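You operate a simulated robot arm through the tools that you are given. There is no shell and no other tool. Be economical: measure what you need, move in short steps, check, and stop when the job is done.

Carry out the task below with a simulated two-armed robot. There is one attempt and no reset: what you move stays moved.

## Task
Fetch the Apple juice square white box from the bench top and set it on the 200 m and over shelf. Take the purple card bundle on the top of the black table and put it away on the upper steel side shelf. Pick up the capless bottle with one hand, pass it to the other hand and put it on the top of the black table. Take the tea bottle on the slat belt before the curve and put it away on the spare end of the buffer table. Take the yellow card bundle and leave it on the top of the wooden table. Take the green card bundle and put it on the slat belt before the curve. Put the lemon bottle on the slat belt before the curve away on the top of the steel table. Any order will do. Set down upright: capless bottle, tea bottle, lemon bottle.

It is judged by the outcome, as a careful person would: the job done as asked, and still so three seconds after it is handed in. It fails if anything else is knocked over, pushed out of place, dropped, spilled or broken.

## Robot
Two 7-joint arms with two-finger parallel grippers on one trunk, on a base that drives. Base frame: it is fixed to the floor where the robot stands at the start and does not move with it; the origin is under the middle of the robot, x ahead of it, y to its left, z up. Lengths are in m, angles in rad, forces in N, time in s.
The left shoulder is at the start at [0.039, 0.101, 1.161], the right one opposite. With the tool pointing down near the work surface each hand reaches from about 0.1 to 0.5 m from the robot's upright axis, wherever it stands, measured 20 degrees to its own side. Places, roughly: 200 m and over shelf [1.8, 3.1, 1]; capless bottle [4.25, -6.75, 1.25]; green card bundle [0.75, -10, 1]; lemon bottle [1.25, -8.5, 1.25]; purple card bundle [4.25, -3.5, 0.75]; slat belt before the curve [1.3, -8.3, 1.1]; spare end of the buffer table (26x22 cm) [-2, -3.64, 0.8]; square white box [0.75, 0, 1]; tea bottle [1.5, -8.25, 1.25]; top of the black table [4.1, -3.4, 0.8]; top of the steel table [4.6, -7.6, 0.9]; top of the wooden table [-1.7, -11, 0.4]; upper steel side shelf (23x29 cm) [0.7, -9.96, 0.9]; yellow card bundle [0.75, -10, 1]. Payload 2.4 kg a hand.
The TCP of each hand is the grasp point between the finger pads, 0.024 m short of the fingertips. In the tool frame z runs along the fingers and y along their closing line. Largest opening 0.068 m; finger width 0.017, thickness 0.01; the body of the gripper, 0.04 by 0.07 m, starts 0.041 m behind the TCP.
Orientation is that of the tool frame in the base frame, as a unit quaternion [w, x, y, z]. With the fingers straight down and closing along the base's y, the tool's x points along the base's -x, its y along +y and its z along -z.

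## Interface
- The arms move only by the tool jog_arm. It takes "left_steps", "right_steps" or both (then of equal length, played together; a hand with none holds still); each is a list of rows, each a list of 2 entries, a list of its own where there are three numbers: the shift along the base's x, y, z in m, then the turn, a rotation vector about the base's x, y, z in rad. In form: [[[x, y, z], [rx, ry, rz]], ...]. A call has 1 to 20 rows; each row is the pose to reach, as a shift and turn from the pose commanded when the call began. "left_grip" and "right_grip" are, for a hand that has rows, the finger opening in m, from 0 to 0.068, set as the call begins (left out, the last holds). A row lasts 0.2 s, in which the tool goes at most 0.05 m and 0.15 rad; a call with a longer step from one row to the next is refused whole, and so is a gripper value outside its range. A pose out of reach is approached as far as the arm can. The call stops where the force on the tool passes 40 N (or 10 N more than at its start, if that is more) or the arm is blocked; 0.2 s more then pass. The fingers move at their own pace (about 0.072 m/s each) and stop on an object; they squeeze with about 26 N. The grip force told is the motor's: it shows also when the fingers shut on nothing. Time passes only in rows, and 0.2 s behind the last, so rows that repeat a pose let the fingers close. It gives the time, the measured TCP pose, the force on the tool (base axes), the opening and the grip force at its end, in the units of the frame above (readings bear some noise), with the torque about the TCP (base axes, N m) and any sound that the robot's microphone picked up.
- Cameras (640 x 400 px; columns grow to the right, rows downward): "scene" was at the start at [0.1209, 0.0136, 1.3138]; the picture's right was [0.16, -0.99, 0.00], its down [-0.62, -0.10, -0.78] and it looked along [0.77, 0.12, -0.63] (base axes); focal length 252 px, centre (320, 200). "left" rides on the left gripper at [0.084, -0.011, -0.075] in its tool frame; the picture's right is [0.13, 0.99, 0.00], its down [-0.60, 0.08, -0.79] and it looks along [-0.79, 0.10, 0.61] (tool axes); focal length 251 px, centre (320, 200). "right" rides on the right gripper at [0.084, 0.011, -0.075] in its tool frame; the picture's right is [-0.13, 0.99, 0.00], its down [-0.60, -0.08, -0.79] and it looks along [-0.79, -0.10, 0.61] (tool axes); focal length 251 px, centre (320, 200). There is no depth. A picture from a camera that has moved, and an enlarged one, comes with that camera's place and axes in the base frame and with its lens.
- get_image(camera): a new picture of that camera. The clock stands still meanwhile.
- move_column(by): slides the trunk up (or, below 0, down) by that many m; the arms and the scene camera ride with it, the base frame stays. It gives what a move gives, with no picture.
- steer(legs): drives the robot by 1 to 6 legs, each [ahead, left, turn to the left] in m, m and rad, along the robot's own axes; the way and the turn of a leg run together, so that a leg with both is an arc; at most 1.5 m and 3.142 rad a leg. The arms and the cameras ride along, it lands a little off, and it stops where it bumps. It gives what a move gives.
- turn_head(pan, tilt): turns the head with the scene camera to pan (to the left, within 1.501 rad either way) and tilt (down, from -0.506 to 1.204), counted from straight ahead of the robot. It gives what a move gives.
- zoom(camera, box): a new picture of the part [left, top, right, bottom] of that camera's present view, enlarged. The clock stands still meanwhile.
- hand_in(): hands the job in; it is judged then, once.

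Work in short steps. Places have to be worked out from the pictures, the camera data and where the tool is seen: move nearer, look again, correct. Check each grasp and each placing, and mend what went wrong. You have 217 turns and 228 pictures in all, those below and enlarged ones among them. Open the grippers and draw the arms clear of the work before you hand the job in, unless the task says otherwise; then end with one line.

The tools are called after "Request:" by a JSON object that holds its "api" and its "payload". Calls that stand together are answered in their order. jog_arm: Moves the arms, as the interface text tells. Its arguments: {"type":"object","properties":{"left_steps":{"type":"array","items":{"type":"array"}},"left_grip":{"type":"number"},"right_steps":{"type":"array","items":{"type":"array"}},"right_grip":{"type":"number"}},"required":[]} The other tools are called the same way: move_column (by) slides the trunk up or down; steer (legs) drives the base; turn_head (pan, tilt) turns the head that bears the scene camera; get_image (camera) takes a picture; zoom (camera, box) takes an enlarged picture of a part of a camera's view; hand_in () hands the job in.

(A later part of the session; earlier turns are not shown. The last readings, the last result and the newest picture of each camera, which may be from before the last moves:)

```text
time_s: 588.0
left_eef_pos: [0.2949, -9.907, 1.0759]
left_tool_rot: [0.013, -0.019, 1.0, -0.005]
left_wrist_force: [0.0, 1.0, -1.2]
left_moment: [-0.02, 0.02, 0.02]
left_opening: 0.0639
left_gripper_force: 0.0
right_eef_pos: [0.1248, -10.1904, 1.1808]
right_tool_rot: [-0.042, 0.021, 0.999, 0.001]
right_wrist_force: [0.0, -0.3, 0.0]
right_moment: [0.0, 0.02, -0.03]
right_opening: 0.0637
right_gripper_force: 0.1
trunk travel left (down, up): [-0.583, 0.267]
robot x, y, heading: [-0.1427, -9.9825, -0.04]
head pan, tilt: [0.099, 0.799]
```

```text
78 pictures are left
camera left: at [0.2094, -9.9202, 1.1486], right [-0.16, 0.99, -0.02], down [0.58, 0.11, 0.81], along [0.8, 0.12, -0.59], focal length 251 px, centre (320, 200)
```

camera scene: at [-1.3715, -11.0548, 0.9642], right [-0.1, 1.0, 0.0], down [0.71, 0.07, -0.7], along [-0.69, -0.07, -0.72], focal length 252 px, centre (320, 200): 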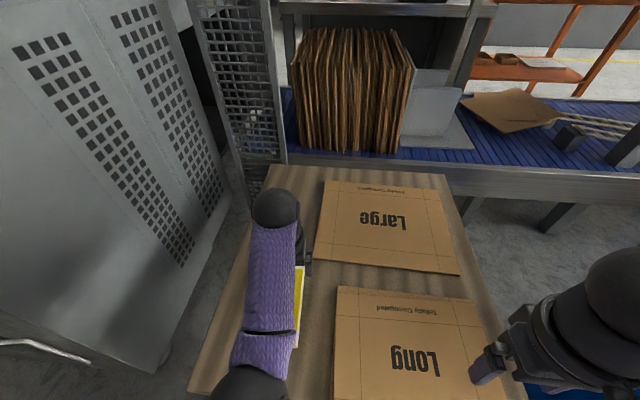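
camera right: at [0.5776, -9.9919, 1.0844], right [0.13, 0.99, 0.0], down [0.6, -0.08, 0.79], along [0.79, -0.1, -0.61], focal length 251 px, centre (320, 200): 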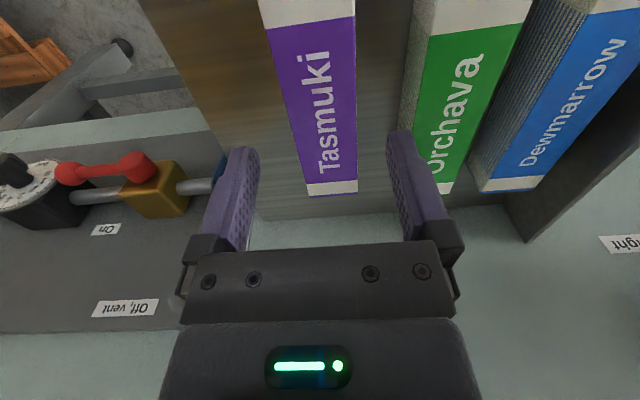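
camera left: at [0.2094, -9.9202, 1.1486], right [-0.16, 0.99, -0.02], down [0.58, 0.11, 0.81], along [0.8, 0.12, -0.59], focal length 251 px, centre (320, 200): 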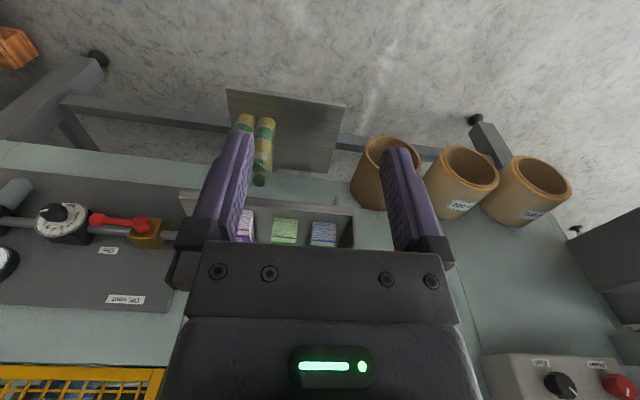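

I straighten the heading and approach, leaving 10 cm, then check alignment with green.

Request:
{"api": "steer", "payload": {"legs": [[0, 0, 0.04], [0.32, -0.022, 0]]}}

Request:
{"api": "get_image", "payload": {"camera": "left"}}

```text
time_s: 590.5
left_eef_pos: [0.6091, -9.9107, 1.0764]
left_tool_rot: [0.014, -0.039, 0.999, -0.006]
left_wrist_force: [0.1, -0.1, -0.2]
left_moment: [-0.04, -0.01, 0.02]
left_opening: 0.0639
left_gripper_force: 0.0
right_eef_pos: [0.4512, -10.1999, 1.1809]
right_tool_rot: [-0.041, 0.0, 0.999, 0.001]
right_wrist_force: [0.4, 0.0, 0.4]
right_moment: [0.0, 0.04, -0.04]
right_opening: 0.0638
right_gripper_force: 0.2
trunk travel left (down, up): [-0.583, 0.267]
robot x, y, heading: [0.1729, -10.0068, 0.003]
head pan, tilt: [0.099, 0.799]
```

```text
77 pictures are left
camera left: at [0.5249, -9.9268, 1.1484], right [-0.21, 0.98, -0.02], down [0.57, 0.13, 0.81], along [0.79, 0.16, -0.59], focal length 251 px, centre (320, 200)
```

left: 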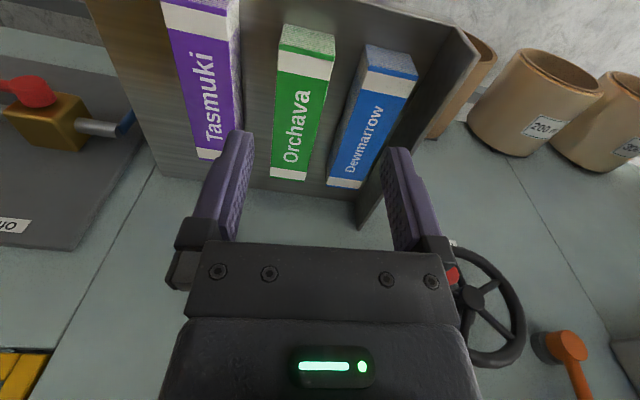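

Green centre y≈-9.918 (blue -9.846, purple -10.003). I lower 8.5 cm (to pass under the bin shelf), fix the yaw, and move in.

Request:
{"api": "move_column", "payload": {"by": -0.08}}

Request:
{"api": "jog_arm", "payload": {"left_steps": [[[0, -0.004, 0], [0.005, 0.014, -0.04]], [[0, -0.008, 0], [0.011, 0.028, -0.078]], [[0, -0.008, 0], [0.011, 0.028, -0.078]]], "left_grip": 0.062}}

Request:
{"api": "steer", "payload": {"legs": [[0.1, 0, -0.003]]}}

Request:
{"api": "get_image", "payload": {"camera": "left"}}

```text
time_s: 591.7
left_eef_pos: [0.6086, -9.9103, 0.9968]
left_tool_rot: [0.014, -0.039, 0.999, -0.005]
left_wrist_force: [-0.7, 1.3, -0.2]
left_moment: [0.01, 0.01, -0.02]
left_opening: 0.0641
left_gripper_force: 0.0
right_eef_pos: [0.4517, -10.2013, 1.1008]
right_tool_rot: [-0.04, -0.001, 0.999, 0.001]
right_wrist_force: [0.0, 0.5, -0.5]
right_moment: [0.0, -0.02, 0.02]
right_opening: 0.0639
right_gripper_force: 0.1
trunk travel left (down, up): [-0.503, 0.347]
robot x, y, heading: [0.176, -10.0026, 0.007]
head pan, tilt: [0.099, 0.799]
```

```text
time_s: 592.5
left_eef_pos: [0.6083, -9.9185, 0.9968]
left_tool_rot: [0.0, 0.0, 1.0, 0.0]
left_wrist_force: [0.2, 0.4, 0.2]
left_moment: [0.01, -0.02, 0.02]
left_opening: 0.0621
left_gripper_force: 0.0
right_eef_pos: [0.4515, -10.2002, 1.1015]
right_tool_rot: [-0.04, 0.0, 0.999, 0.002]
right_wrist_force: [-0.3, 0.6, 0.0]
right_moment: [-0.01, 0.02, 0.01]
right_opening: 0.0638
right_gripper_force: 0.0
trunk travel left (down, up): [-0.503, 0.347]
robot x, y, heading: [0.1711, -10.0061, 0.008]
head pan, tilt: [0.099, 0.799]
```

```text
time_s: 593.6
left_eef_pos: [0.7129, -9.9183, 0.9972]
left_tool_rot: [-0.001, 0.001, 1.0, 0.0]
left_wrist_force: [-0.1, 0.0, -0.3]
left_moment: [0.01, 0.0, 0.02]
left_opening: 0.0621
left_gripper_force: 0.0
right_eef_pos: [0.5526, -10.2009, 1.1002]
right_tool_rot: [-0.041, 0.001, 0.999, 0.001]
right_wrist_force: [-0.1, -0.6, -0.7]
right_moment: [-0.02, -0.03, 0.01]
right_opening: 0.064
right_gripper_force: 0.1
trunk travel left (down, up): [-0.503, 0.347]
robot x, y, heading: [0.2729, -10.0012, 0.006]
head pan, tilt: [0.099, 0.799]
```

```text
76 pictures are left
camera left: at [0.6283, -9.9295, 1.0708], right [-0.13, 0.99, 0.0], down [0.61, 0.08, 0.79], along [0.79, 0.1, -0.61], focal length 251 px, centre (320, 200)
```

left: 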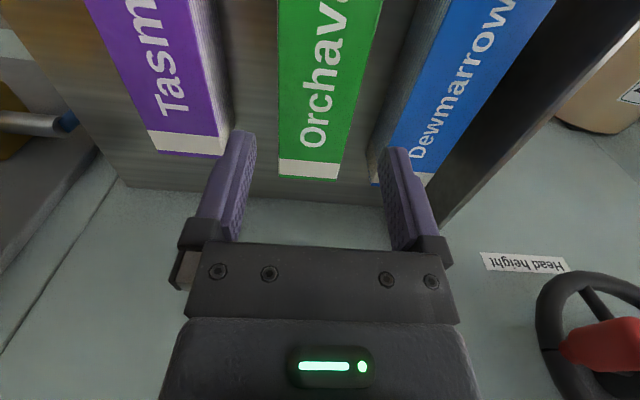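

Aligned. I descend to z≈0.928 and close.

Request:
{"api": "jog_arm", "payload": {"left_steps": [[[0, -0.002, -0.02], [0, 0, 0]], [[0, -0.002, -0.045], [0, 0, 0]], [[0, -0.002, -0.06], [0, 0, 0]], [[0, -0.002, -0.068], [0, 0, 0]]]}}

Request:
{"api": "get_image", "payload": {"camera": "left"}}

```text
time_s: 594.6
left_eef_pos: [0.7111, -9.9207, 0.9286]
left_tool_rot: [0.0, 0.001, 1.0, -0.001]
left_wrist_force: [0.2, -0.5, 0.1]
left_moment: [-0.03, 0.02, 0.0]
left_opening: 0.062
left_gripper_force: 0.1
right_eef_pos: [0.5517, -10.1995, 1.1002]
right_tool_rot: [-0.041, 0.0, 0.999, 0.001]
right_wrist_force: [0.1, -0.7, -1.0]
right_moment: [-0.04, 0.0, -0.01]
right_opening: 0.0642
right_gripper_force: 0.0
trunk travel left (down, up): [-0.503, 0.347]
robot x, y, heading: [0.2741, -10.0078, -0.004]
head pan, tilt: [0.099, 0.799]
```

```text
75 pictures are left
camera left: at [0.6275, -9.9314, 1.0032], right [-0.13, 0.99, 0.0], down [0.6, 0.08, 0.79], along [0.79, 0.1, -0.61], focal length 251 px, centre (320, 200)
```

left: 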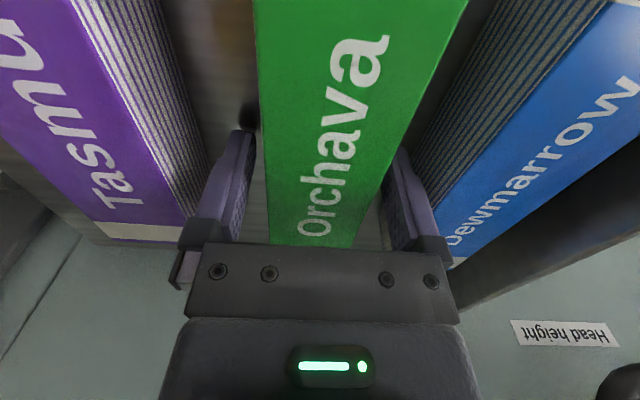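

Fingers straddle green, with clearance to blue. I close, lift by trunk, and back off.

Request:
{"api": "jog_arm", "payload": {"left_steps": [[[0, 0, 0], [0, 0, 0]], [[0, 0, 0], [0, 0, 0]], [[0, 0, 0], [0, 0, 0]]], "left_grip": 0.0}}

Request:
{"api": "move_column", "payload": {"by": 0.07}}

Request:
{"api": "steer", "payload": {"legs": [[-0.3, 0, 0]]}}

Request:
{"api": "get_image", "payload": {"camera": "left"}}

```text
time_s: 595.4
left_eef_pos: [0.7114, -9.9207, 0.9287]
left_tool_rot: [0.0, 0.0, 1.0, 0.0]
left_wrist_force: [0.0, -0.7, 0.5]
left_moment: [0.0, 0.0, 0.01]
left_opening: 0.0444
left_gripper_force: 25.8
right_eef_pos: [0.5522, -10.2017, 1.1007]
right_tool_rot: [-0.041, 0.002, 0.999, 0.002]
right_wrist_force: [0.6, 0.1, 0.4]
right_moment: [0.02, 0.02, 0.01]
right_opening: 0.0641
right_gripper_force: 0.0
trunk travel left (down, up): [-0.503, 0.347]
robot x, y, heading: [0.2731, -10.0023, -0.003]
head pan, tilt: [0.099, 0.799]
```

```text
time_s: 596.5
left_eef_pos: [0.7109, -9.9208, 0.9983]
left_tool_rot: [0.0, 0.001, 1.0, 0.001]
left_wrist_force: [-0.1, 0.4, -2.7]
left_moment: [0.02, -0.03, 0.02]
left_opening: 0.0449
left_gripper_force: 26.3
right_eef_pos: [0.5528, -10.2, 1.1702]
right_tool_rot: [-0.042, 0.001, 0.999, 0.0]
right_wrist_force: [0.2, 0.3, 0.2]
right_moment: [0.0, -0.01, 0.03]
right_opening: 0.0639
right_gripper_force: 0.2
trunk travel left (down, up): [-0.573, 0.277]
robot x, y, heading: [0.2711, -10.0029, 0.004]
head pan, tilt: [0.099, 0.799]
```

```text
time_s: 598.5
left_eef_pos: [0.4091, -9.9208, 0.9993]
left_tool_rot: [0.001, 0.0, 1.0, 0.0]
left_wrist_force: [0.1, 0.3, -1.2]
left_moment: [-0.04, 0.0, 0.01]
left_opening: 0.0447
left_gripper_force: 25.9
right_eef_pos: [0.252, -10.2016, 1.1707]
right_tool_rot: [-0.041, 0.001, 0.999, 0.001]
right_wrist_force: [0.3, 0.3, -0.7]
right_moment: [-0.01, -0.02, 0.0]
right_opening: 0.0642
right_gripper_force: 0.0
trunk travel left (down, up): [-0.573, 0.277]
robot x, y, heading: [-0.0233, -10.0028, -0.001]
head pan, tilt: [0.099, 0.799]
```

```text
74 pictures are left
camera left: at [0.3257, -9.9317, 1.0734], right [-0.13, 0.99, 0.0], down [0.6, 0.08, 0.79], along [0.79, 0.1, -0.61], focal length 251 px, centre (320, 200)
```

left: 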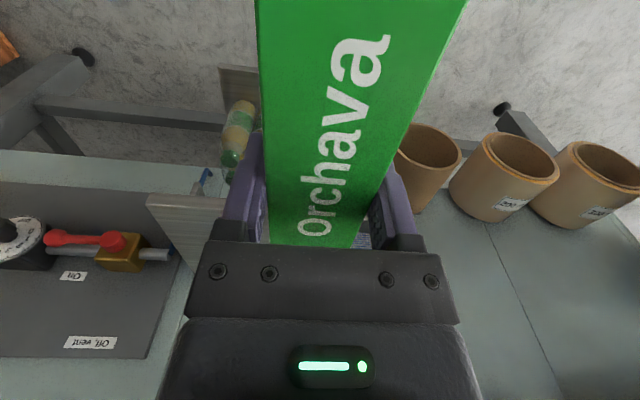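

Green is held. I raise the trunk, back away and move north along the corridor to face the belt at y≈-8.35.

Request:
{"api": "move_column", "payload": {"by": 0.25}}

Request:
{"api": "steer", "payload": {"legs": [[-0.2, 0.2, 0], [0, 1.45, 0], [0.25, 0, 0]]}}

Request:
{"api": "turn_head", "payload": {"pan": 0.0, "tilt": 0.65}}

Request:
{"api": "get_image", "payload": {"camera": "scene"}}

```text
time_s: 601.1
left_eef_pos: [0.4104, -9.9215, 1.2533]
left_tool_rot: [0.005, -0.001, 1.0, -0.002]
left_wrist_force: [0.4, 0.2, -2.1]
left_moment: [0.02, -0.04, -0.02]
left_opening: 0.0447
left_gripper_force: 26.6
right_eef_pos: [0.2526, -10.2021, 1.4198]
right_tool_rot: [-0.041, 0.001, 0.999, 0.0]
right_wrist_force: [0.6, -0.3, -0.2]
right_moment: [0.02, -0.02, -0.02]
right_opening: 0.064
right_gripper_force: 0.1
trunk travel left (down, up): [-0.823, 0.027]
robot x, y, heading: [-0.0275, -10.0003, 0.0]
head pan, tilt: [0.099, 0.799]
```

```text
time_s: 611.3
left_eef_pos: [0.4519, -8.2784, 1.2531]
left_tool_rot: [0.005, 0.0, 1.0, 0.0]
left_wrist_force: [-0.8, -0.4, -1.5]
left_moment: [-0.04, -0.01, 0.0]
left_opening: 0.0445
left_gripper_force: 26.3
right_eef_pos: [0.2947, -8.5586, 1.4212]
right_tool_rot: [-0.041, 0.001, 0.999, 0.001]
right_wrist_force: [0.2, -0.2, -0.1]
right_moment: [0.02, -0.02, -0.01]
right_opening: 0.0638
right_gripper_force: 0.1
trunk travel left (down, up): [-0.823, 0.027]
robot x, y, heading: [0.0147, -8.3586, 0.005]
head pan, tilt: [0.099, 0.799]
```

```text
time_s: 612.0
left_eef_pos: [0.4517, -8.2793, 1.2541]
left_tool_rot: [0.005, 0.0, 1.0, 0.0]
left_wrist_force: [0.4, -0.2, -1.9]
left_moment: [-0.01, -0.07, 0.02]
left_opening: 0.045
left_gripper_force: 25.6
right_eef_pos: [0.2941, -8.5586, 1.4197]
right_tool_rot: [-0.042, 0.0, 0.999, 0.001]
right_wrist_force: [-0.3, -0.3, 0.1]
right_moment: [-0.01, 0.0, -0.01]
right_opening: 0.0637
right_gripper_force: 0.1
trunk travel left (down, up): [-0.823, 0.027]
robot x, y, heading: [0.0174, -8.3618, 0.005]
head pan, tilt: [0.0, 0.649]
```

```text
73 pictures are left
camera scene: at [0.1139, -8.3609, 1.7654], right [0.0, -1.0, 0.0], down [-0.61, 0.0, -0.8], along [0.8, 0.0, -0.61], focal length 252 px, centre (320, 200)
```

scene: 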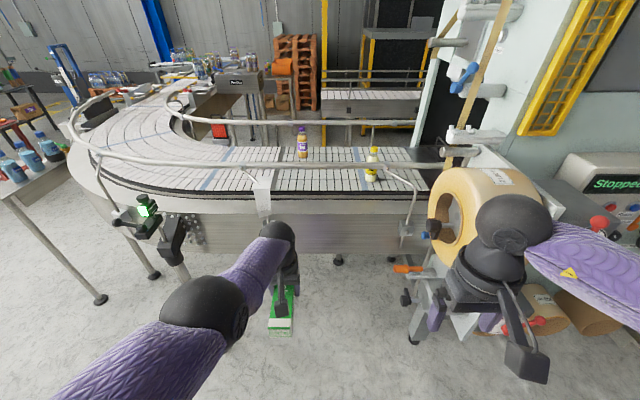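

Belt: x 1.09–1.54, z≈1.08, near rail at x≈1.05, z≈1.23. I'll set green at ≈(1.20, -8.17). I stretch the left arm and raise to clear the rail, then drive in.

Request:
{"api": "jog_arm", "payload": {"left_steps": [[[0.01, 0, 0.01], [0, 0, 0]], [[0.025, 0, 0.02], [0, 0, 0]], [[0.04, 0, 0.03], [0, 0, 0]], [[0.05, 0, 0.035], [0, 0, 0]]]}}

Request:
{"api": "move_column", "payload": {"by": 0.025}}

Request:
{"api": "steer", "payload": {"legs": [[0.35, 0.1, 0], [0.33, 0, 0]]}}

Request:
{"api": "get_image", "payload": {"camera": "scene"}}

Request:
{"api": "get_image", "payload": {"camera": "left"}}

```text
time_s: 613.0
left_eef_pos: [0.466, -8.2763, 1.2886]
left_tool_rot: [0.005, 0.0, 1.0, 0.0]
left_wrist_force: [0.4, 0.1, -1.4]
left_moment: [0.0, -0.03, 0.02]
left_opening: 0.0444
left_gripper_force: 25.2
left hand out of reach, approached as far as the arm can: row 1, 2, 3, 4
right_eef_pos: [0.294, -8.5595, 1.42]
right_tool_rot: [-0.04, -0.001, 0.999, 0.001]
right_wrist_force: [0.4, 0.6, 0.2]
right_moment: [-0.02, 0.03, 0.0]
right_opening: 0.0642
right_gripper_force: 0.0
trunk travel left (down, up): [-0.823, 0.027]
robot x, y, heading: [0.0173, -8.3634, -0.0]
head pan, tilt: [0.0, 0.649]
```

```text
time_s: 613.7
left_eef_pos: [0.4671, -8.2758, 1.3128]
left_tool_rot: [0.004, 0.0, 1.0, 0.0]
left_wrist_force: [-0.1, -0.9, -1.6]
left_moment: [0.01, -0.04, -0.01]
left_opening: 0.0446
left_gripper_force: 26.1
right_eef_pos: [0.295, -8.5589, 1.4458]
right_tool_rot: [-0.04, 0.0, 0.999, 0.001]
right_wrist_force: [0.0, 0.5, 0.1]
right_moment: [0.01, 0.0, -0.04]
right_opening: 0.064
right_gripper_force: 0.0
trunk travel left (down, up): [-0.848, 0.002]
robot x, y, heading: [0.0184, -8.3573, 0.005]
head pan, tilt: [0.0, 0.649]
```

```text
time_s: 617.9
left_eef_pos: [1.1446, -8.1672, 1.3125]
left_tool_rot: [0.005, -0.004, 1.0, 0.0]
left_wrist_force: [0.4, -0.7, -2.2]
left_moment: [0.01, -0.01, 0.03]
left_opening: 0.0447
left_gripper_force: 25.9
right_eef_pos: [0.975, -8.4518, 1.4458]
right_tool_rot: [-0.041, -0.004, 0.999, 0.0]
right_wrist_force: [0.7, 0.9, 1.0]
right_moment: [0.01, 0.0, 0.02]
right_opening: 0.0638
right_gripper_force: 0.1
trunk travel left (down, up): [-0.848, 0.002]
robot x, y, heading: [0.6957, -8.2523, 0.015]
head pan, tilt: [0.0, 0.649]
```

```text
72 pictures are left
camera scene: at [0.7929, -8.2563, 1.7904], right [0.01, -1.0, 0.0], down [-0.6, -0.01, -0.8], along [0.8, 0.01, -0.61], focal length 252 px, centre (320, 200)
```

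scene: 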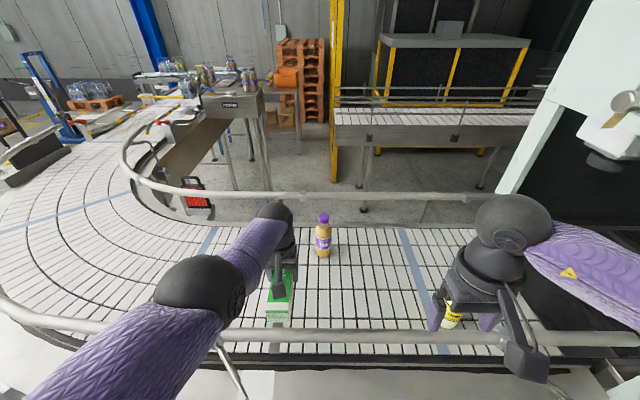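

```text
71 pictures are left
camera left: at [1.0608, -8.1793, 1.3867], right [-0.14, 0.99, 0.0], down [0.6, 0.08, 0.8], along [0.79, 0.11, -0.6], focal length 251 px, centre (320, 200)
```

left: 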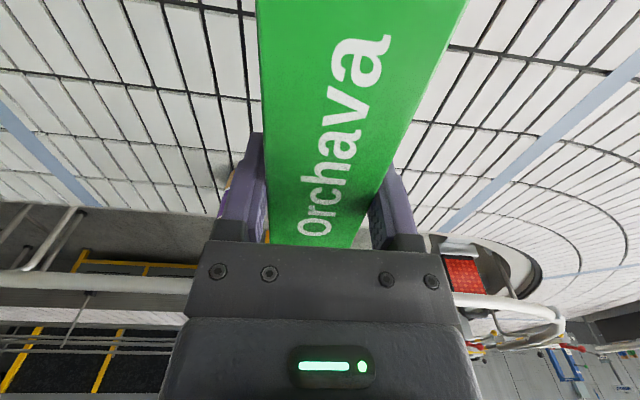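

Green hangs just past the rail. To keep the elbow above the rail I keep the trunk high, drive 9 cm further and lower with the arm only.

Request:
{"api": "steer", "payload": {"legs": [[0.09, 0, -0.015]]}}

Request:
{"api": "jog_arm", "payload": {"left_steps": [[[0, 0, -0.03], [0, 0, 0]], [[-0.005, 0, -0.06], [0, 0, 0]], [[-0.01, 0, -0.09], [0, 0, 0]], [[-0.02, 0, -0.12], [0, 0, 0]], [[-0.03, 0, -0.145], [0, 0, 0]], [[-0.035, 0, -0.165], [0, 0, 0]]]}}

Request:
{"api": "get_image", "payload": {"camera": "scene"}}

```text
time_s: 619.0
left_eef_pos: [1.2336, -8.1742, 1.3129]
left_tool_rot: [0.003, 0.003, 1.0, 0.0]
left_wrist_force: [1.0, 0.3, -2.2]
left_moment: [0.0, -0.03, -0.03]
left_opening: 0.0446
left_gripper_force: 26.5
right_eef_pos: [1.0627, -8.4556, 1.4449]
right_tool_rot: [-0.041, 0.002, 0.999, 0.001]
right_wrist_force: [-0.3, -0.3, -0.3]
right_moment: [0.0, 0.03, 0.04]
right_opening: 0.0639
right_gripper_force: 0.1
trunk travel left (down, up): [-0.848, 0.002]
robot x, y, heading: [0.784, -8.2588, -0.002]
head pan, tilt: [0.0, 0.649]
```

```text
time_s: 620.4
left_eef_pos: [1.1713, -8.1682, 1.1951]
left_tool_rot: [0.004, 0.003, 1.0, 0.0]
left_wrist_force: [0.7, -0.3, -0.6]
left_moment: [-0.04, -0.02, 0.01]
left_opening: 0.0445
left_gripper_force: 25.9
left hand out of reach, approached as far as the arm can: row 1, 2, 3, 4, 5, 6
right_eef_pos: [1.0605, -8.4565, 1.4453]
right_tool_rot: [-0.041, 0.002, 0.999, 0.001]
right_wrist_force: [-0.5, -0.2, -0.5]
right_moment: [0.03, 0.02, 0.02]
right_opening: 0.064
right_gripper_force: 0.0
trunk travel left (down, up): [-0.848, 0.002]
robot x, y, heading: [0.7821, -8.2553, -0.002]
head pan, tilt: [0.0, 0.649]
```

```text
70 pictures are left
camera scene: at [0.8821, -8.2573, 1.7904], right [0.0, -1.0, 0.0], down [-0.61, 0.0, -0.8], along [0.8, 0.0, -0.61], focal length 252 px, centre (320, 200)
```

scene: 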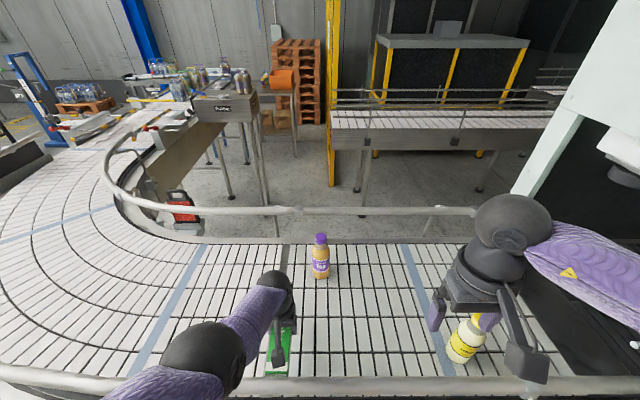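

Reach is limited with the pack end-on to the rail. I turn the hand +90° so the pack lies along the belt edge, letting me lower closer in.

Request:
{"api": "jog_arm", "payload": {"left_steps": [[[0.02, 0, 0.03], [0, 0, 0.05]], [[0.035, 0, 0.05], [0, 0, 0.19]], [[0.035, 0, 0.05], [0, 0, 0.33]], [[0.035, 0, 0.05], [0, 0, 0.47]], [[0.035, 0, 0.05], [0, 0, 0.61]], [[0.035, 0, 0.05], [0, 0, 0.75]], [[0.035, 0, 0.05], [0, 0, 0.89]], [[0.035, 0, 0.05], [0, 0, 1.03]], [[0.035, 0, 0.05], [0, 0, 1.17]], [[0.035, 0, 0.05], [0, 0, 1.31]], [[0.035, 0, 0.05], [0, 0, 1.45]], [[0.035, 0, 0.05], [0, 0, 1.57]]]}}

Request:
{"api": "jog_arm", "payload": {"left_steps": [[[-0.01, 0, -0.03], [0, 0, 0]], [[-0.025, 0, -0.06], [0, 0, 0]], [[-0.04, 0, -0.09], [0, 0, 0]], [[-0.05, 0, -0.115], [0, 0, 0]], [[-0.06, 0, -0.13], [0, 0, 0]]]}}

Request:
{"api": "get_image", "payload": {"camera": "scene"}}

```text
time_s: 623.0
left_eef_pos: [1.2046, -8.1681, 1.2497]
left_tool_rot: [0.003, -0.705, 0.709, 0.003]
left_wrist_force: [-0.6, 0.1, -1.1]
left_moment: [0.01, 0.0, -0.01]
left_opening: 0.0446
left_gripper_force: 26.3
right_eef_pos: [1.0599, -8.4562, 1.447]
right_tool_rot: [-0.041, 0.003, 0.999, 0.0]
right_wrist_force: [-0.3, -0.5, 0.3]
right_moment: [-0.02, 0.03, 0.02]
right_opening: 0.0639
right_gripper_force: 0.2
trunk travel left (down, up): [-0.848, 0.002]
robot x, y, heading: [0.7811, -8.254, -0.0]
head pan, tilt: [0.0, 0.649]
```

```text
time_s: 624.1
left_eef_pos: [1.1259, -8.1612, 1.1448]
left_tool_rot: [0.004, -0.705, 0.709, 0.004]
left_wrist_force: [0.1, 0.9, -2.1]
left_moment: [0.04, 0.02, -0.01]
left_opening: 0.0446
left_gripper_force: 26.2
left hand out of reach, approached as far as the arm can: row 1, 2, 3, 4, 5
right_eef_pos: [1.0592, -8.4565, 1.4461]
right_tool_rot: [-0.04, 0.003, 0.999, 0.001]
right_wrist_force: [-1.3, 0.0, 1.1]
right_moment: [-0.03, -0.01, -0.03]
right_opening: 0.0639
right_gripper_force: 0.0
trunk travel left (down, up): [-0.848, 0.002]
robot x, y, heading: [0.7845, -8.2548, -0.003]
head pan, tilt: [0.0, 0.649]
```

```text
69 pictures are left
camera scene: at [0.8807, -8.2572, 1.7905], right [0.0, -1.0, 0.0], down [-0.6, 0.0, -0.8], along [0.8, 0.0, -0.6], focal length 252 px, centre (320, 200)
```

scene: 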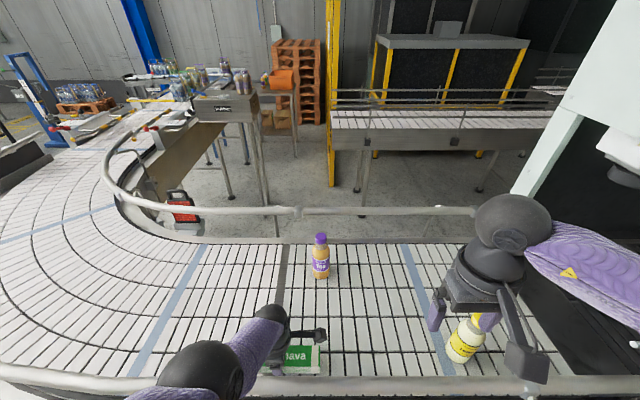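

About 3–4 cm to go; the elbow still has ~4 cm over the rail. I lower the trunk gently.

Request:
{"api": "move_column", "payload": {"by": -0.02}}

Request:
{"api": "move_column", "payload": {"by": -0.01}}

Request:
{"api": "get_image", "payload": {"camera": "left"}}

```text
time_s: 624.8
left_eef_pos: [1.1272, -8.1627, 1.1275]
left_tool_rot: [0.005, -0.704, 0.71, 0.003]
left_wrist_force: [-10.4, 0.5, 20.1]
left_moment: [-0.19, 0.67, -0.18]
left_opening: 0.0446
left_gripper_force: 26.0
right_eef_pos: [1.058, -8.4551, 1.4254]
right_tool_rot: [-0.041, 0.003, 0.999, 0.001]
right_wrist_force: [0.6, 0.0, -0.8]
right_moment: [0.04, 0.01, 0.04]
right_opening: 0.0641
right_gripper_force: 0.1
trunk travel left (down, up): [-0.829, 0.021]
robot x, y, heading: [0.7824, -8.2546, 0.001]
head pan, tilt: [0.0, 0.649]
stopped: the force on the tool passed its limit at 55 N (the readings are from after the stop); the commanded pose is now the measured one
```

```text
time_s: 625.1
left_eef_pos: [1.1261, -8.1635, 1.1268]
left_tool_rot: [0.007, -0.706, 0.709, 0.001]
left_wrist_force: [-12.9, 1.7, 25.6]
left_moment: [-0.09, 0.06, -0.05]
left_opening: 0.0449
left_gripper_force: 26.2
right_eef_pos: [1.0571, -8.456, 1.4254]
right_tool_rot: [-0.039, 0.001, 0.999, 0.001]
right_wrist_force: [1.2, 0.2, 0.0]
right_moment: [0.01, -0.01, -0.01]
right_opening: 0.0637
right_gripper_force: 0.1
trunk travel left (down, up): [-0.827, 0.023]
robot x, y, heading: [0.7833, -8.2564, -0.0]
head pan, tilt: [0.0, 0.649]
stopped: the force on the tool passed its limit at 57 N (the readings are from after the stop); the commanded pose is now the measured one
```

```text
68 pictures are left
camera left: at [1.1377, -8.2471, 1.2006], right [-0.99, -0.12, -0.01], down [-0.08, 0.6, 0.8], along [-0.09, 0.79, -0.6], focal length 251 px, centre (320, 200)
```

left: 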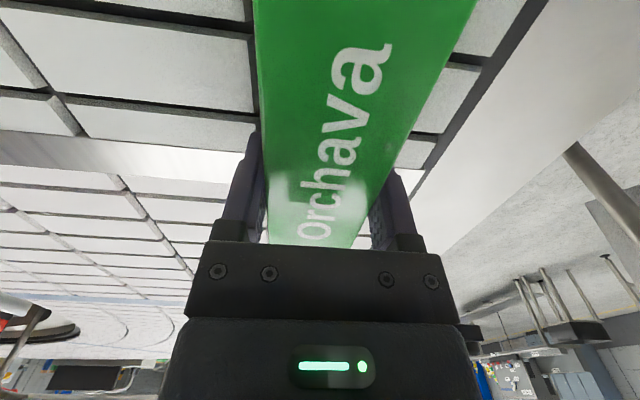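

Belt contact at z≈1.10; the pack lies ~4 cm inside the belt edge. I release and raise the hand.

Request:
{"api": "jog_arm", "payload": {"left_steps": [[[0, 0, 0.003], [0, 0, 0]], [[0, 0, 0.003], [0, 0, 0]], [[0, 0, 0.004], [0, 0, 0]], [[0.0, 0, 0.03], [0, 0, 0]], [[0.0, 0, 0.06], [0, 0, 0]], [[0.01, 0, 0.1], [0, 0, 0]], [[0.02, 0, 0.14], [0, 0, 0]], [[0.03, 0, 0.18], [0, 0, 0]]], "left_grip": 0.064}}

Request:
{"api": "get_image", "payload": {"camera": "scene"}}

```text
time_s: 626.9
left_eef_pos: [1.1587, -8.1642, 1.3048]
left_tool_rot: [0.006, -0.705, 0.709, 0.002]
left_wrist_force: [-0.5, -0.5, 0.8]
left_moment: [-0.01, 0.0, 0.0]
left_opening: 0.0641
left_gripper_force: 0.1
right_eef_pos: [1.0597, -8.4549, 1.425]
right_tool_rot: [-0.041, 0.003, 0.999, 0.001]
right_wrist_force: [0.4, -0.8, -0.1]
right_moment: [-0.01, 0.03, -0.02]
right_opening: 0.064
right_gripper_force: 0.0
trunk travel left (down, up): [-0.827, 0.023]
robot x, y, heading: [0.7842, -8.2554, -0.003]
head pan, tilt: [0.0, 0.649]
```

```text
67 pictures are left
camera scene: at [0.8811, -8.2574, 1.7696], right [0.0, -1.0, 0.0], down [-0.6, 0.0, -0.8], along [0.8, 0.0, -0.6], focal length 252 px, centre (320, 200)
```

scene: 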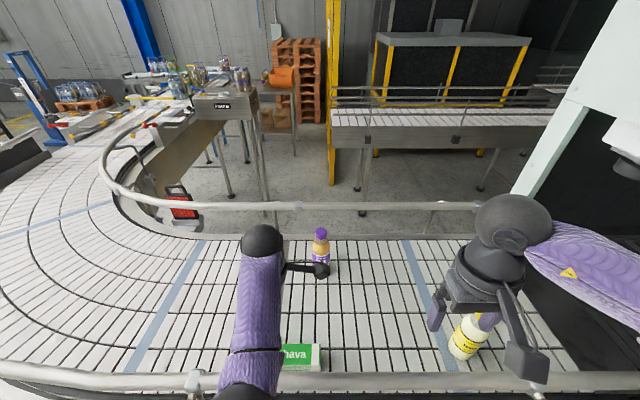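

Green is on the belt. For the tea bottle I turn the left hand back to yaw 0 and pitch it forward 60°, so it can reach over the belt.

Request:
{"api": "jog_arm", "payload": {"left_steps": [[[0, 0, 0], [0, 0, -0.13]], [[0, 0, 0], [0, 0, -0.27]], [[0, 0, 0], [0, 0, -0.41]], [[0, 0, 0], [0, 0, -0.55]], [[0, 0, 0], [0, 0, -0.69]], [[0, 0, 0], [0, 0, -0.83]], [[0, 0, 0], [0, 0, -0.97]], [[0, 0, 0], [0, 0, -1.11]], [[0, 0, 0], [0, 0, -1.25]], [[0, 0, 0], [0, 0, -1.39]], [[0, 0, 0], [0, 0, -1.5]], [[0, 0, 0], [0, 0, -1.57]]], "left_grip": 0.068}}

Request:
{"api": "jog_arm", "payload": {"left_steps": [[[0.01, 0, 0.01], [0, -0.13, 0]], [[0.02, 0, 0.02], [0, -0.26, 0]], [[0.04, 0, 0.03], [0, -0.39, 0]], [[0.06, 0, 0.04], [0, -0.52, 0]], [[0.08, 0, 0.05], [0, -0.65, 0]], [[0.1, 0, 0.05], [0, -0.78, 0]], [[0.12, 0, 0.05], [0, -0.91, 0]], [[0.14, 0, 0.05], [0, -1.047, 0]]]}}

Request:
{"api": "get_image", "payload": {"camera": "scene"}}

```text
time_s: 629.5
left_eef_pos: [1.1582, -8.1626, 1.3063]
left_tool_rot: [0.006, 0.003, 1.0, -0.003]
left_wrist_force: [0.2, -0.5, -0.3]
left_moment: [-0.01, 0.01, 0.01]
left_opening: 0.0679
left_gripper_force: 0.2
right_eef_pos: [1.0602, -8.4566, 1.4254]
right_tool_rot: [-0.041, 0.002, 0.999, 0.001]
right_wrist_force: [0.0, -0.1, 0.4]
right_moment: [-0.01, 0.0, -0.01]
right_opening: 0.0643
right_gripper_force: 0.1
trunk travel left (down, up): [-0.827, 0.023]
robot x, y, heading: [0.7873, -8.2551, -0.003]
head pan, tilt: [0.0, 0.649]
```

```text
time_s: 631.3
left_eef_pos: [1.2992, -8.1626, 1.3551]
left_tool_rot: [0.505, 0.004, 0.863, -0.002]
left_wrist_force: [-0.2, -0.2, 0.2]
left_moment: [-0.01, 0.01, 0.01]
left_opening: 0.0683
left_gripper_force: 0.1
right_eef_pos: [1.0608, -8.4548, 1.4245]
right_tool_rot: [-0.041, 0.003, 0.999, 0.001]
right_wrist_force: [-0.4, -0.1, -0.6]
right_moment: [0.01, 0.03, -0.02]
right_opening: 0.0638
right_gripper_force: 0.1
trunk travel left (down, up): [-0.827, 0.023]
robot x, y, heading: [0.7836, -8.2567, -0.006]
head pan, tilt: [0.0, 0.649]
```

```text
66 pictures are left
camera scene: at [0.8813, -8.257, 1.7696], right [0.0, -1.0, 0.0], down [-0.6, 0.0, -0.8], along [0.8, 0.0, -0.6], focal length 252 px, centre (320, 200)
```

scene: 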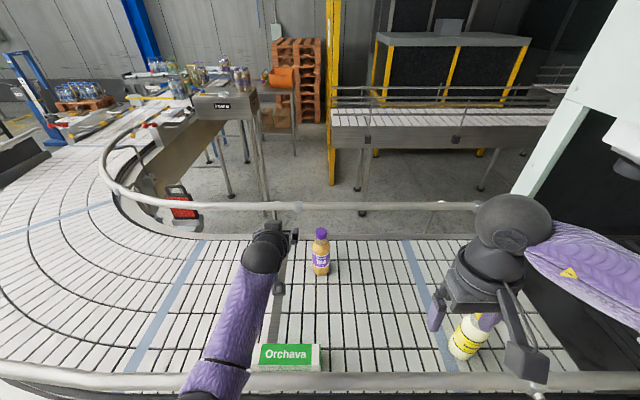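

The left hand now points forward over the belt. Tea is at ≈(1.393, -8.261), top 1.28. I strafe right 10 cm, lower the trunk 0.16, and pitch a bit more.

Request:
{"api": "steer", "payload": {"legs": [[0, -0.1, 0.004]]}}

Request:
{"api": "move_column", "payload": {"by": -0.16}}

Request:
{"api": "jog_arm", "payload": {"left_steps": [[[0, 0, 0], [0, -0.07, 0]], [[0, 0, -0.003], [0, -0.14, 0]], [[0, 0, -0.005], [0, -0.14, 0]]]}}

Request:
{"api": "get_image", "payload": {"camera": "left"}}

Request:
{"api": "get_image", "payload": {"camera": "scene"}}

```text
time_s: 632.4
left_eef_pos: [1.2993, -8.2584, 1.3543]
left_tool_rot: [0.505, 0.001, 0.863, 0.001]
left_wrist_force: [1.7, 0.1, -0.3]
left_moment: [-0.01, 0.0, 0.01]
left_opening: 0.0679
left_gripper_force: 0.0
right_eef_pos: [1.0615, -8.553, 1.4237]
right_tool_rot: [-0.041, 0.001, 0.999, 0.001]
right_wrist_force: [0.8, -0.9, 0.1]
right_moment: [0.02, -0.02, -0.01]
right_opening: 0.0641
right_gripper_force: 0.1
trunk travel left (down, up): [-0.827, 0.023]
robot x, y, heading: [0.7801, -8.354, 0.001]
head pan, tilt: [0.0, 0.649]
```

```text
time_s: 634.1
left_eef_pos: [1.3011, -8.256, 1.2563]
left_tool_rot: [0.552, -0.001, 0.834, -0.002]
left_wrist_force: [0.5, -0.5, -0.6]
left_moment: [0.05, -0.02, 0.01]
left_opening: 0.0683
left_gripper_force: 0.0
right_eef_pos: [1.049, -8.5511, 1.2769]
right_tool_rot: [-0.027, -0.003, 1.0, 0.002]
right_wrist_force: [10.8, 0.4, 34.4]
right_moment: [-1.15, -0.09, 0.49]
right_opening: 0.0633
right_gripper_force: 0.0
trunk travel left (down, up): [-0.674, 0.176]
robot x, y, heading: [0.7816, -8.3526, 0.016]
head pan, tilt: [0.0, 0.649]
stopped: the force on the tool passed its limit at 70 N (the readings are from after the stop); the commanded pose is now the measured one
```

```text
time_s: 635.1
left_eef_pos: [1.3201, -8.2573, 1.274]
left_tool_rot: [0.627, 0.0, 0.779, -0.007]
left_wrist_force: [0.0, -0.8, -0.6]
left_moment: [-0.01, -0.02, 0.02]
left_opening: 0.0681
left_gripper_force: 0.0
right_eef_pos: [1.0591, -8.5498, 1.2754]
right_tool_rot: [-0.034, 0.001, 0.999, 0.001]
right_wrist_force: [1.8, 0.6, 68.7]
right_moment: [-0.87, 0.67, 0.59]
right_opening: 0.0628
right_gripper_force: 0.1
trunk travel left (down, up): [-0.674, 0.176]
robot x, y, heading: [0.7846, -8.3525, 0.002]
head pan, tilt: [0.0, 0.649]
stopped in row 3 (left hand): the arm was blocked; the commanded pose is now the measured one
```

```text
65 pictures are left
camera left: at [1.2291, -8.2675, 1.2073], right [-0.02, 0.99, -0.14], down [-0.64, 0.09, 0.76], along [0.76, 0.1, 0.64], focal length 251 px, centre (320, 200)
```

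left: 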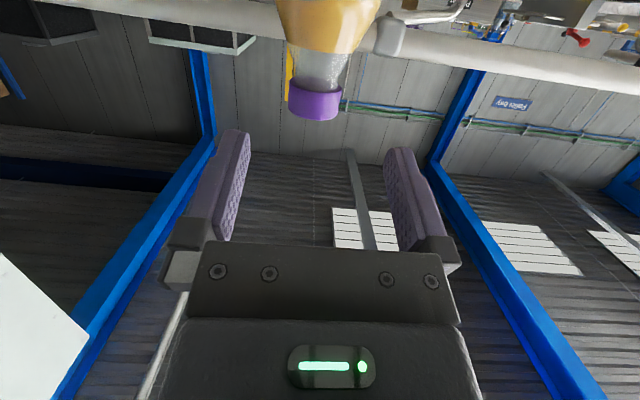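

```text
64 pictures are left
camera scene: at [0.845, -8.3523, 1.6171], right [0.0, -1.0, 0.0], down [-0.59, 0.0, -0.81], along [0.81, 0.0, -0.59], focal length 252 px, centre (320, 200)
```

scene: 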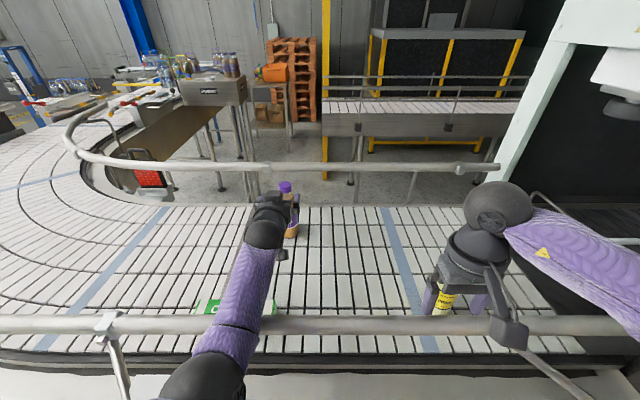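

The right fingertips came down on the rail. I raise the trunk at once to relieve it.

Request:
{"api": "move_column", "payload": {"by": 0.09}}

Request:
{"api": "jog_arm", "payload": {"right_steps": [[[0, 0, 0.02], [0, 0, 0]], [[-0.02, 0, 0.05], [0, 0, 0]], [[-0.05, 0, 0.08], [0, 0, 0]], [[-0.08, 0, 0.1], [0, 0, 0]], [[-0.11, 0, 0.12], [0, 0, 0]], [[-0.14, 0, 0.13], [0, 0, 0]]]}}

Request:
{"api": "get_image", "payload": {"camera": "scene"}}

```text
time_s: 636.3
left_eef_pos: [1.3379, -8.25, 1.3542]
left_tool_rot: [0.62, -0.003, 0.785, -0.003]
left_wrist_force: [0.3, -0.1, 0.4]
left_moment: [0.02, -0.02, -0.04]
left_opening: 0.0682
left_gripper_force: 0.0
right_eef_pos: [1.0773, -8.5455, 1.3612]
right_tool_rot: [-0.046, -0.002, 0.999, 0.0]
right_wrist_force: [-0.2, 0.1, 0.3]
right_moment: [0.03, 0.02, 0.04]
right_opening: 0.064
right_gripper_force: 0.0
trunk travel left (down, up): [-0.764, 0.086]
robot x, y, heading: [0.787, -8.3541, 0.006]
head pan, tilt: [0.0, 0.649]
```

```text
time_s: 637.6
left_eef_pos: [1.3388, -8.2504, 1.3538]
left_tool_rot: [0.621, -0.003, 0.784, -0.002]
left_wrist_force: [1.0, -0.5, 0.4]
left_moment: [0.0, 0.0, 0.01]
left_opening: 0.0683
left_gripper_force: 0.0
right_eef_pos: [0.9669, -8.5468, 1.4818]
right_tool_rot: [-0.04, 0.007, 0.999, 0.004]
right_wrist_force: [6.6, 8.0, 8.6]
right_moment: [-0.59, 1.44, -0.84]
right_opening: 0.0639
right_gripper_force: 0.1
right hand out of reach, approached as far as the arm can: row 6
trunk travel left (down, up): [-0.764, 0.086]
robot x, y, heading: [0.7884, -8.3485, 0.009]
head pan, tilt: [0.0, 0.649]
stopped in row 6 (right hand): the force on the tool passed its limit at 171 N (the readings are from after the stop); the commanded pose is now the measured one
```

```text
63 pictures are left
camera scene: at [0.8831, -8.3501, 1.7061], right [0.01, -1.0, 0.0], down [-0.6, -0.01, -0.8], along [0.8, 0.01, -0.6], focal length 252 px, centre (320, 200)
```

scene: 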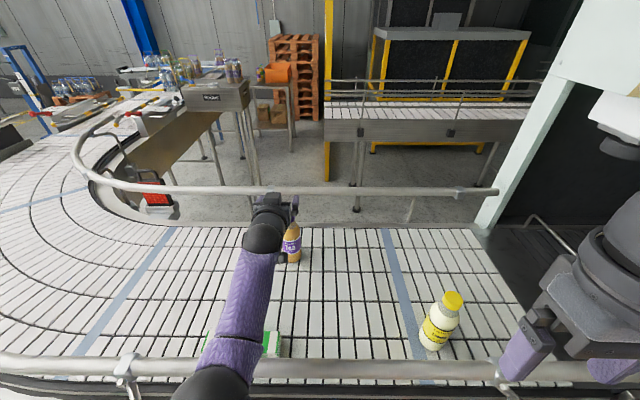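

All still standing. I step back slightly to straighten the left arm over the rail, set the pitch to ~20° below horizontal, and position above the tea bottle.

Request:
{"api": "steer", "payload": {"legs": [[-0.027, 0, -0.008]]}}

Request:
{"api": "jog_arm", "payload": {"left_steps": [[[0.02, -0.003, 0], [0, 0.04, 0]], [[0.04, -0.006, 0], [0, 0.08, 0]], [[0.06, -0.009, 0], [0, 0.122, 0]], [[0.071, -0.011, 0], [0, 0.122, 0]]]}}

Request:
{"api": "get_image", "payload": {"camera": "scene"}}

Request:
{"api": "get_image", "payload": {"camera": "left"}}

```text
time_s: 638.4
left_eef_pos: [1.3124, -8.2557, 1.3551]
left_tool_rot: [0.621, 0.0, 0.784, -0.005]
left_wrist_force: [0.5, 0.1, -0.4]
left_moment: [-0.01, 0.0, 0.0]
left_opening: 0.068
left_gripper_force: 0.0
right_eef_pos: [0.9387, -8.5469, 1.4829]
right_tool_rot: [-0.04, 0.011, 0.999, 0.003]
right_wrist_force: [15.5, 7.1, 5.8]
right_moment: [-0.63, 2.05, -0.91]
right_opening: 0.064
right_gripper_force: 0.0
trunk travel left (down, up): [-0.764, 0.086]
robot x, y, heading: [0.7595, -8.3522, -0.003]
head pan, tilt: [0.0, 0.649]
```

```text
time_s: 639.4
left_eef_pos: [1.3704, -8.2626, 1.3571]
left_tool_rot: [0.571, -0.002, 0.821, -0.005]
left_wrist_force: [-0.2, 0.3, -0.2]
left_moment: [-0.02, -0.01, -0.02]
left_opening: 0.0681
left_gripper_force: 0.0
left hand out of reach, approached as far as the arm can: row 3, 4
right_eef_pos: [0.9385, -8.5481, 1.4821]
right_tool_rot: [-0.041, 0.011, 0.999, 0.003]
right_wrist_force: [10.7, 3.7, 7.0]
right_moment: [-0.31, 1.66, -0.46]
right_opening: 0.0641
right_gripper_force: 0.1
trunk travel left (down, up): [-0.764, 0.086]
robot x, y, heading: [0.7571, -8.3502, 0.002]
head pan, tilt: [0.0, 0.649]
```

```text
62 pictures are left
camera scene: at [0.8557, -8.351, 1.7061], right [0.0, -1.0, 0.0], down [-0.6, 0.0, -0.8], along [0.8, 0.0, -0.6], focal length 252 px, centre (320, 200)
```

scene: 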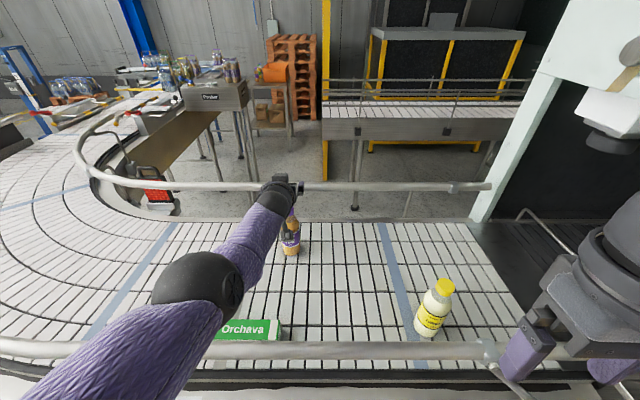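

```text
61 pictures are left
camera left: at [1.2712, -8.2738, 1.3042], right [-0.04, 0.99, -0.13], down [-0.54, 0.09, 0.84], along [0.84, 0.1, 0.53], focal length 251 px, centre (320, 200)
```

left: 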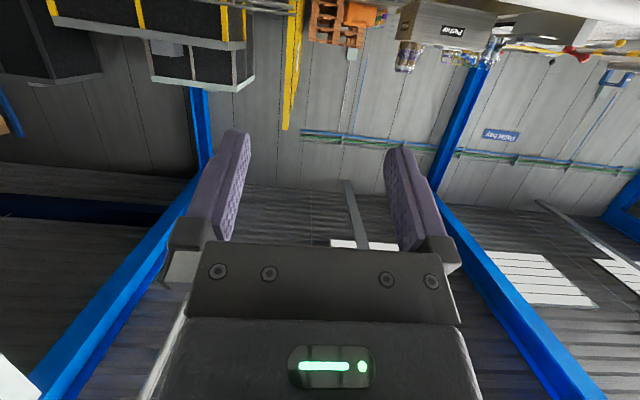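

Elbow now rides high over the rail. I nudge forward 1.5 cm, lower the trunk 9 cm and check with the left camera.

Request:
{"api": "steer", "payload": {"legs": [[0.017, 0.002, 0]]}}

Request:
{"api": "move_column", "payload": {"by": -0.09}}

Request:
{"api": "get_image", "payload": {"camera": "left"}}

Request:
{"api": "get_image", "payload": {"camera": "scene"}}

```text
time_s: 640.2
left_eef_pos: [1.3869, -8.2604, 1.357]
left_tool_rot: [0.571, -0.001, 0.821, -0.005]
left_wrist_force: [0.3, -0.7, -0.3]
left_moment: [0.02, -0.02, -0.03]
left_opening: 0.0681
left_gripper_force: 0.1
right_eef_pos: [0.9564, -8.5464, 1.4832]
right_tool_rot: [-0.04, 0.011, 0.999, 0.003]
right_wrist_force: [12.9, 4.9, 7.3]
right_moment: [-0.37, 1.85, -0.61]
right_opening: 0.0639
right_gripper_force: 0.1
trunk travel left (down, up): [-0.764, 0.086]
robot x, y, heading: [0.7738, -8.3477, 0.003]
head pan, tilt: [0.0, 0.649]
```

```text
time_s: 641.4
left_eef_pos: [1.3867, -8.2573, 1.2669]
left_tool_rot: [0.572, -0.003, 0.82, -0.006]
left_wrist_force: [-0.3, -1.2, -0.1]
left_moment: [0.02, 0.01, -0.01]
left_opening: 0.0682
left_gripper_force: 0.0
right_eef_pos: [0.9556, -8.5406, 1.3928]
right_tool_rot: [-0.039, 0.013, 0.999, 0.002]
right_wrist_force: [12.0, 0.3, 10.2]
right_moment: [0.02, 2.24, -0.2]
right_opening: 0.064
right_gripper_force: 0.1
trunk travel left (down, up): [-0.673, 0.177]
robot x, y, heading: [0.7768, -8.3488, 0.01]
head pan, tilt: [0.0, 0.649]
stopped: the force on the tool passed its limit at 42 N (the readings are from after the stop); the commanded pose is now the measured one
```

```text
60 pictures are left
camera left: at [1.2877, -8.2671, 1.2124], right [-0.04, 0.99, -0.13], down [-0.53, 0.09, 0.84], along [0.84, 0.11, 0.53], focal length 251 px, centre (320, 200)
```

left: 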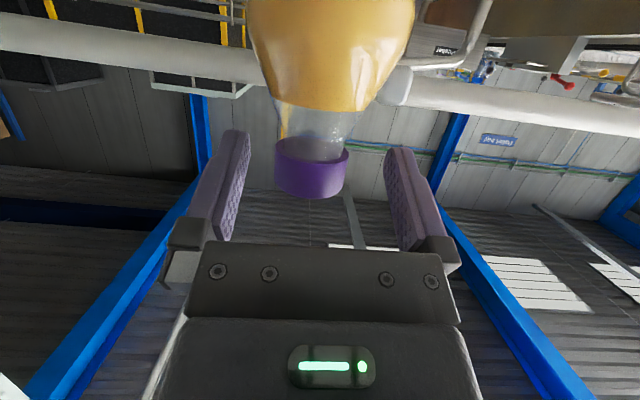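

```text
59 pictures are left
camera scene: at [0.8737, -8.3428, 1.6154], right [0.0, -1.0, 0.0], down [-0.6, 0.0, -0.8], along [0.8, 0.0, -0.6], focal length 252 px, centre (320, 200)
```

scene: 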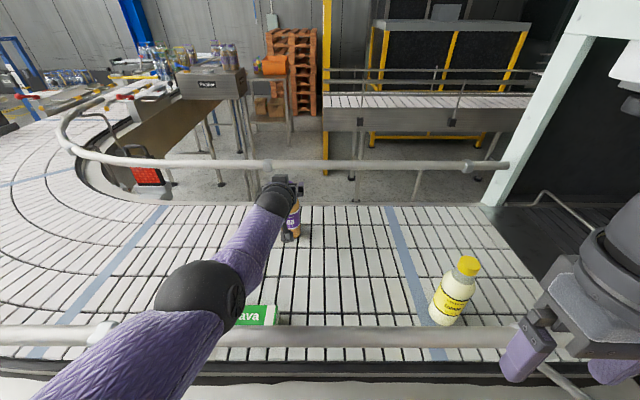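

The cap is centred between the fingers. I ease the right arm and lower the left hand 4 cm by arm to grip at the shoulder below the cap.

Request:
{"api": "jog_arm", "payload": {"left_steps": [[[0, 0, -0.01], [0, 0, 0]], [[0.0, 0, -0.02], [0, 0, 0]], [[0.0, 0, -0.03], [0, 0, 0]], [[0.0, 0, -0.04], [0, 0, 0]]], "right_steps": [[[0.02, 0, -0.01], [0, 0, 0]], [[0.035, 0, -0.02], [0, 0, 0]], [[0.04, 0, -0.03], [0, 0, 0]], [[0.04, 0, -0.03], [0, 0, 0]]]}}

Request:
{"api": "get_image", "payload": {"camera": "left"}}

```text
time_s: 642.4
left_eef_pos: [1.3743, -8.2549, 1.2283]
left_tool_rot: [0.571, -0.003, 0.821, -0.004]
left_wrist_force: [-0.5, -0.2, 0.1]
left_moment: [-0.03, 0.0, -0.02]
left_opening: 0.0679
left_gripper_force: 0.1
left hand out of reach, approached as far as the arm can: row 2, 3, 4
right_eef_pos: [0.9976, -8.5441, 1.3642]
right_tool_rot: [-0.04, 0.013, 0.999, 0.003]
right_wrist_force: [0.4, 0.0, -0.2]
right_moment: [-0.01, 0.0, 0.01]
right_opening: 0.0641
right_gripper_force: 0.0
trunk travel left (down, up): [-0.673, 0.177]
robot x, y, heading: [0.7734, -8.3476, 0.007]
head pan, tilt: [0.0, 0.649]
```

```text
58 pictures are left
camera left: at [1.2763, -8.2663, 1.1748], right [-0.04, 0.99, -0.13], down [-0.53, 0.09, 0.84], along [0.84, 0.1, 0.52], focal length 251 px, centre (320, 200)
```

left: 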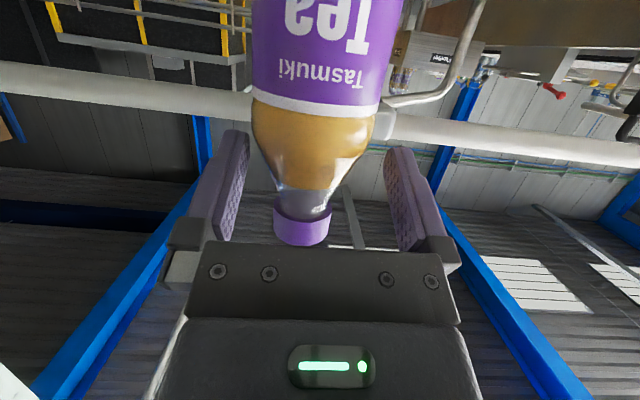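

Good straddle, but the bottle axis is near the fingertips. I drive 1.5 cm forward, then close.

Request:
{"api": "steer", "payload": {"legs": [[0.016, 0, -0.005]]}}

Request:
{"api": "jog_arm", "payload": {"left_steps": [[[0, 0, 0], [0, 0, 0]], [[0, 0, 0], [0, 0, 0]], [[0, 0, 0], [0, 0, 0]], [[0, 0, 0], [0, 0, 0]]], "left_grip": 0.0}}

Request:
{"api": "get_image", "payload": {"camera": "left"}}

```text
time_s: 643.2
left_eef_pos: [1.3915, -8.2589, 1.2287]
left_tool_rot: [0.572, 0.002, 0.82, -0.008]
left_wrist_force: [-0.3, -0.3, -0.5]
left_moment: [0.03, 0.01, 0.01]
left_opening: 0.068
left_gripper_force: 0.1
right_eef_pos: [1.0121, -8.5454, 1.363]
right_tool_rot: [-0.041, 0.014, 0.999, 0.003]
right_wrist_force: [0.5, -0.2, -0.8]
right_moment: [-0.05, -0.01, 0.02]
right_opening: 0.0641
right_gripper_force: 0.1
trunk travel left (down, up): [-0.673, 0.177]
robot x, y, heading: [0.7928, -8.3481, -0.007]
head pan, tilt: [0.0, 0.649]
```

```text
time_s: 644.2
left_eef_pos: [1.3921, -8.2589, 1.2288]
left_tool_rot: [0.571, 0.001, 0.821, -0.007]
left_wrist_force: [-0.5, -1.1, 3.7]
left_moment: [-0.11, 0.06, 0.02]
left_opening: 0.0533
left_gripper_force: 26.1
right_eef_pos: [1.0126, -8.5443, 1.3637]
right_tool_rot: [-0.041, 0.013, 0.999, 0.003]
right_wrist_force: [0.6, -0.1, 0.0]
right_moment: [0.03, 0.0, 0.01]
right_opening: 0.064
right_gripper_force: 0.1
trunk travel left (down, up): [-0.673, 0.177]
robot x, y, heading: [0.789, -8.3471, -0.004]
head pan, tilt: [0.0, 0.649]
```

```text
57 pictures are left
camera left: at [1.2931, -8.269, 1.1751], right [-0.04, 0.99, -0.13], down [-0.53, 0.09, 0.84], along [0.85, 0.1, 0.53], focal length 251 px, centre (320, 200)
```

left: 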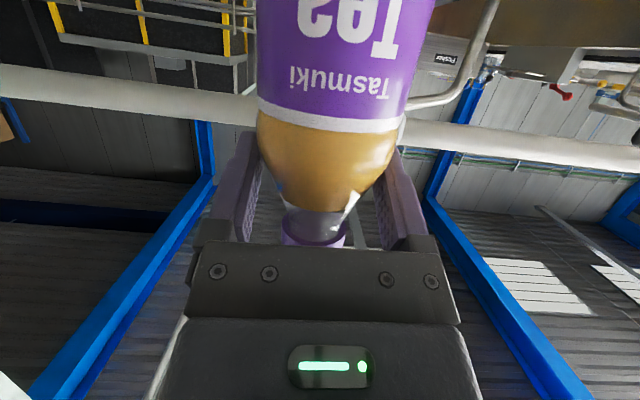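

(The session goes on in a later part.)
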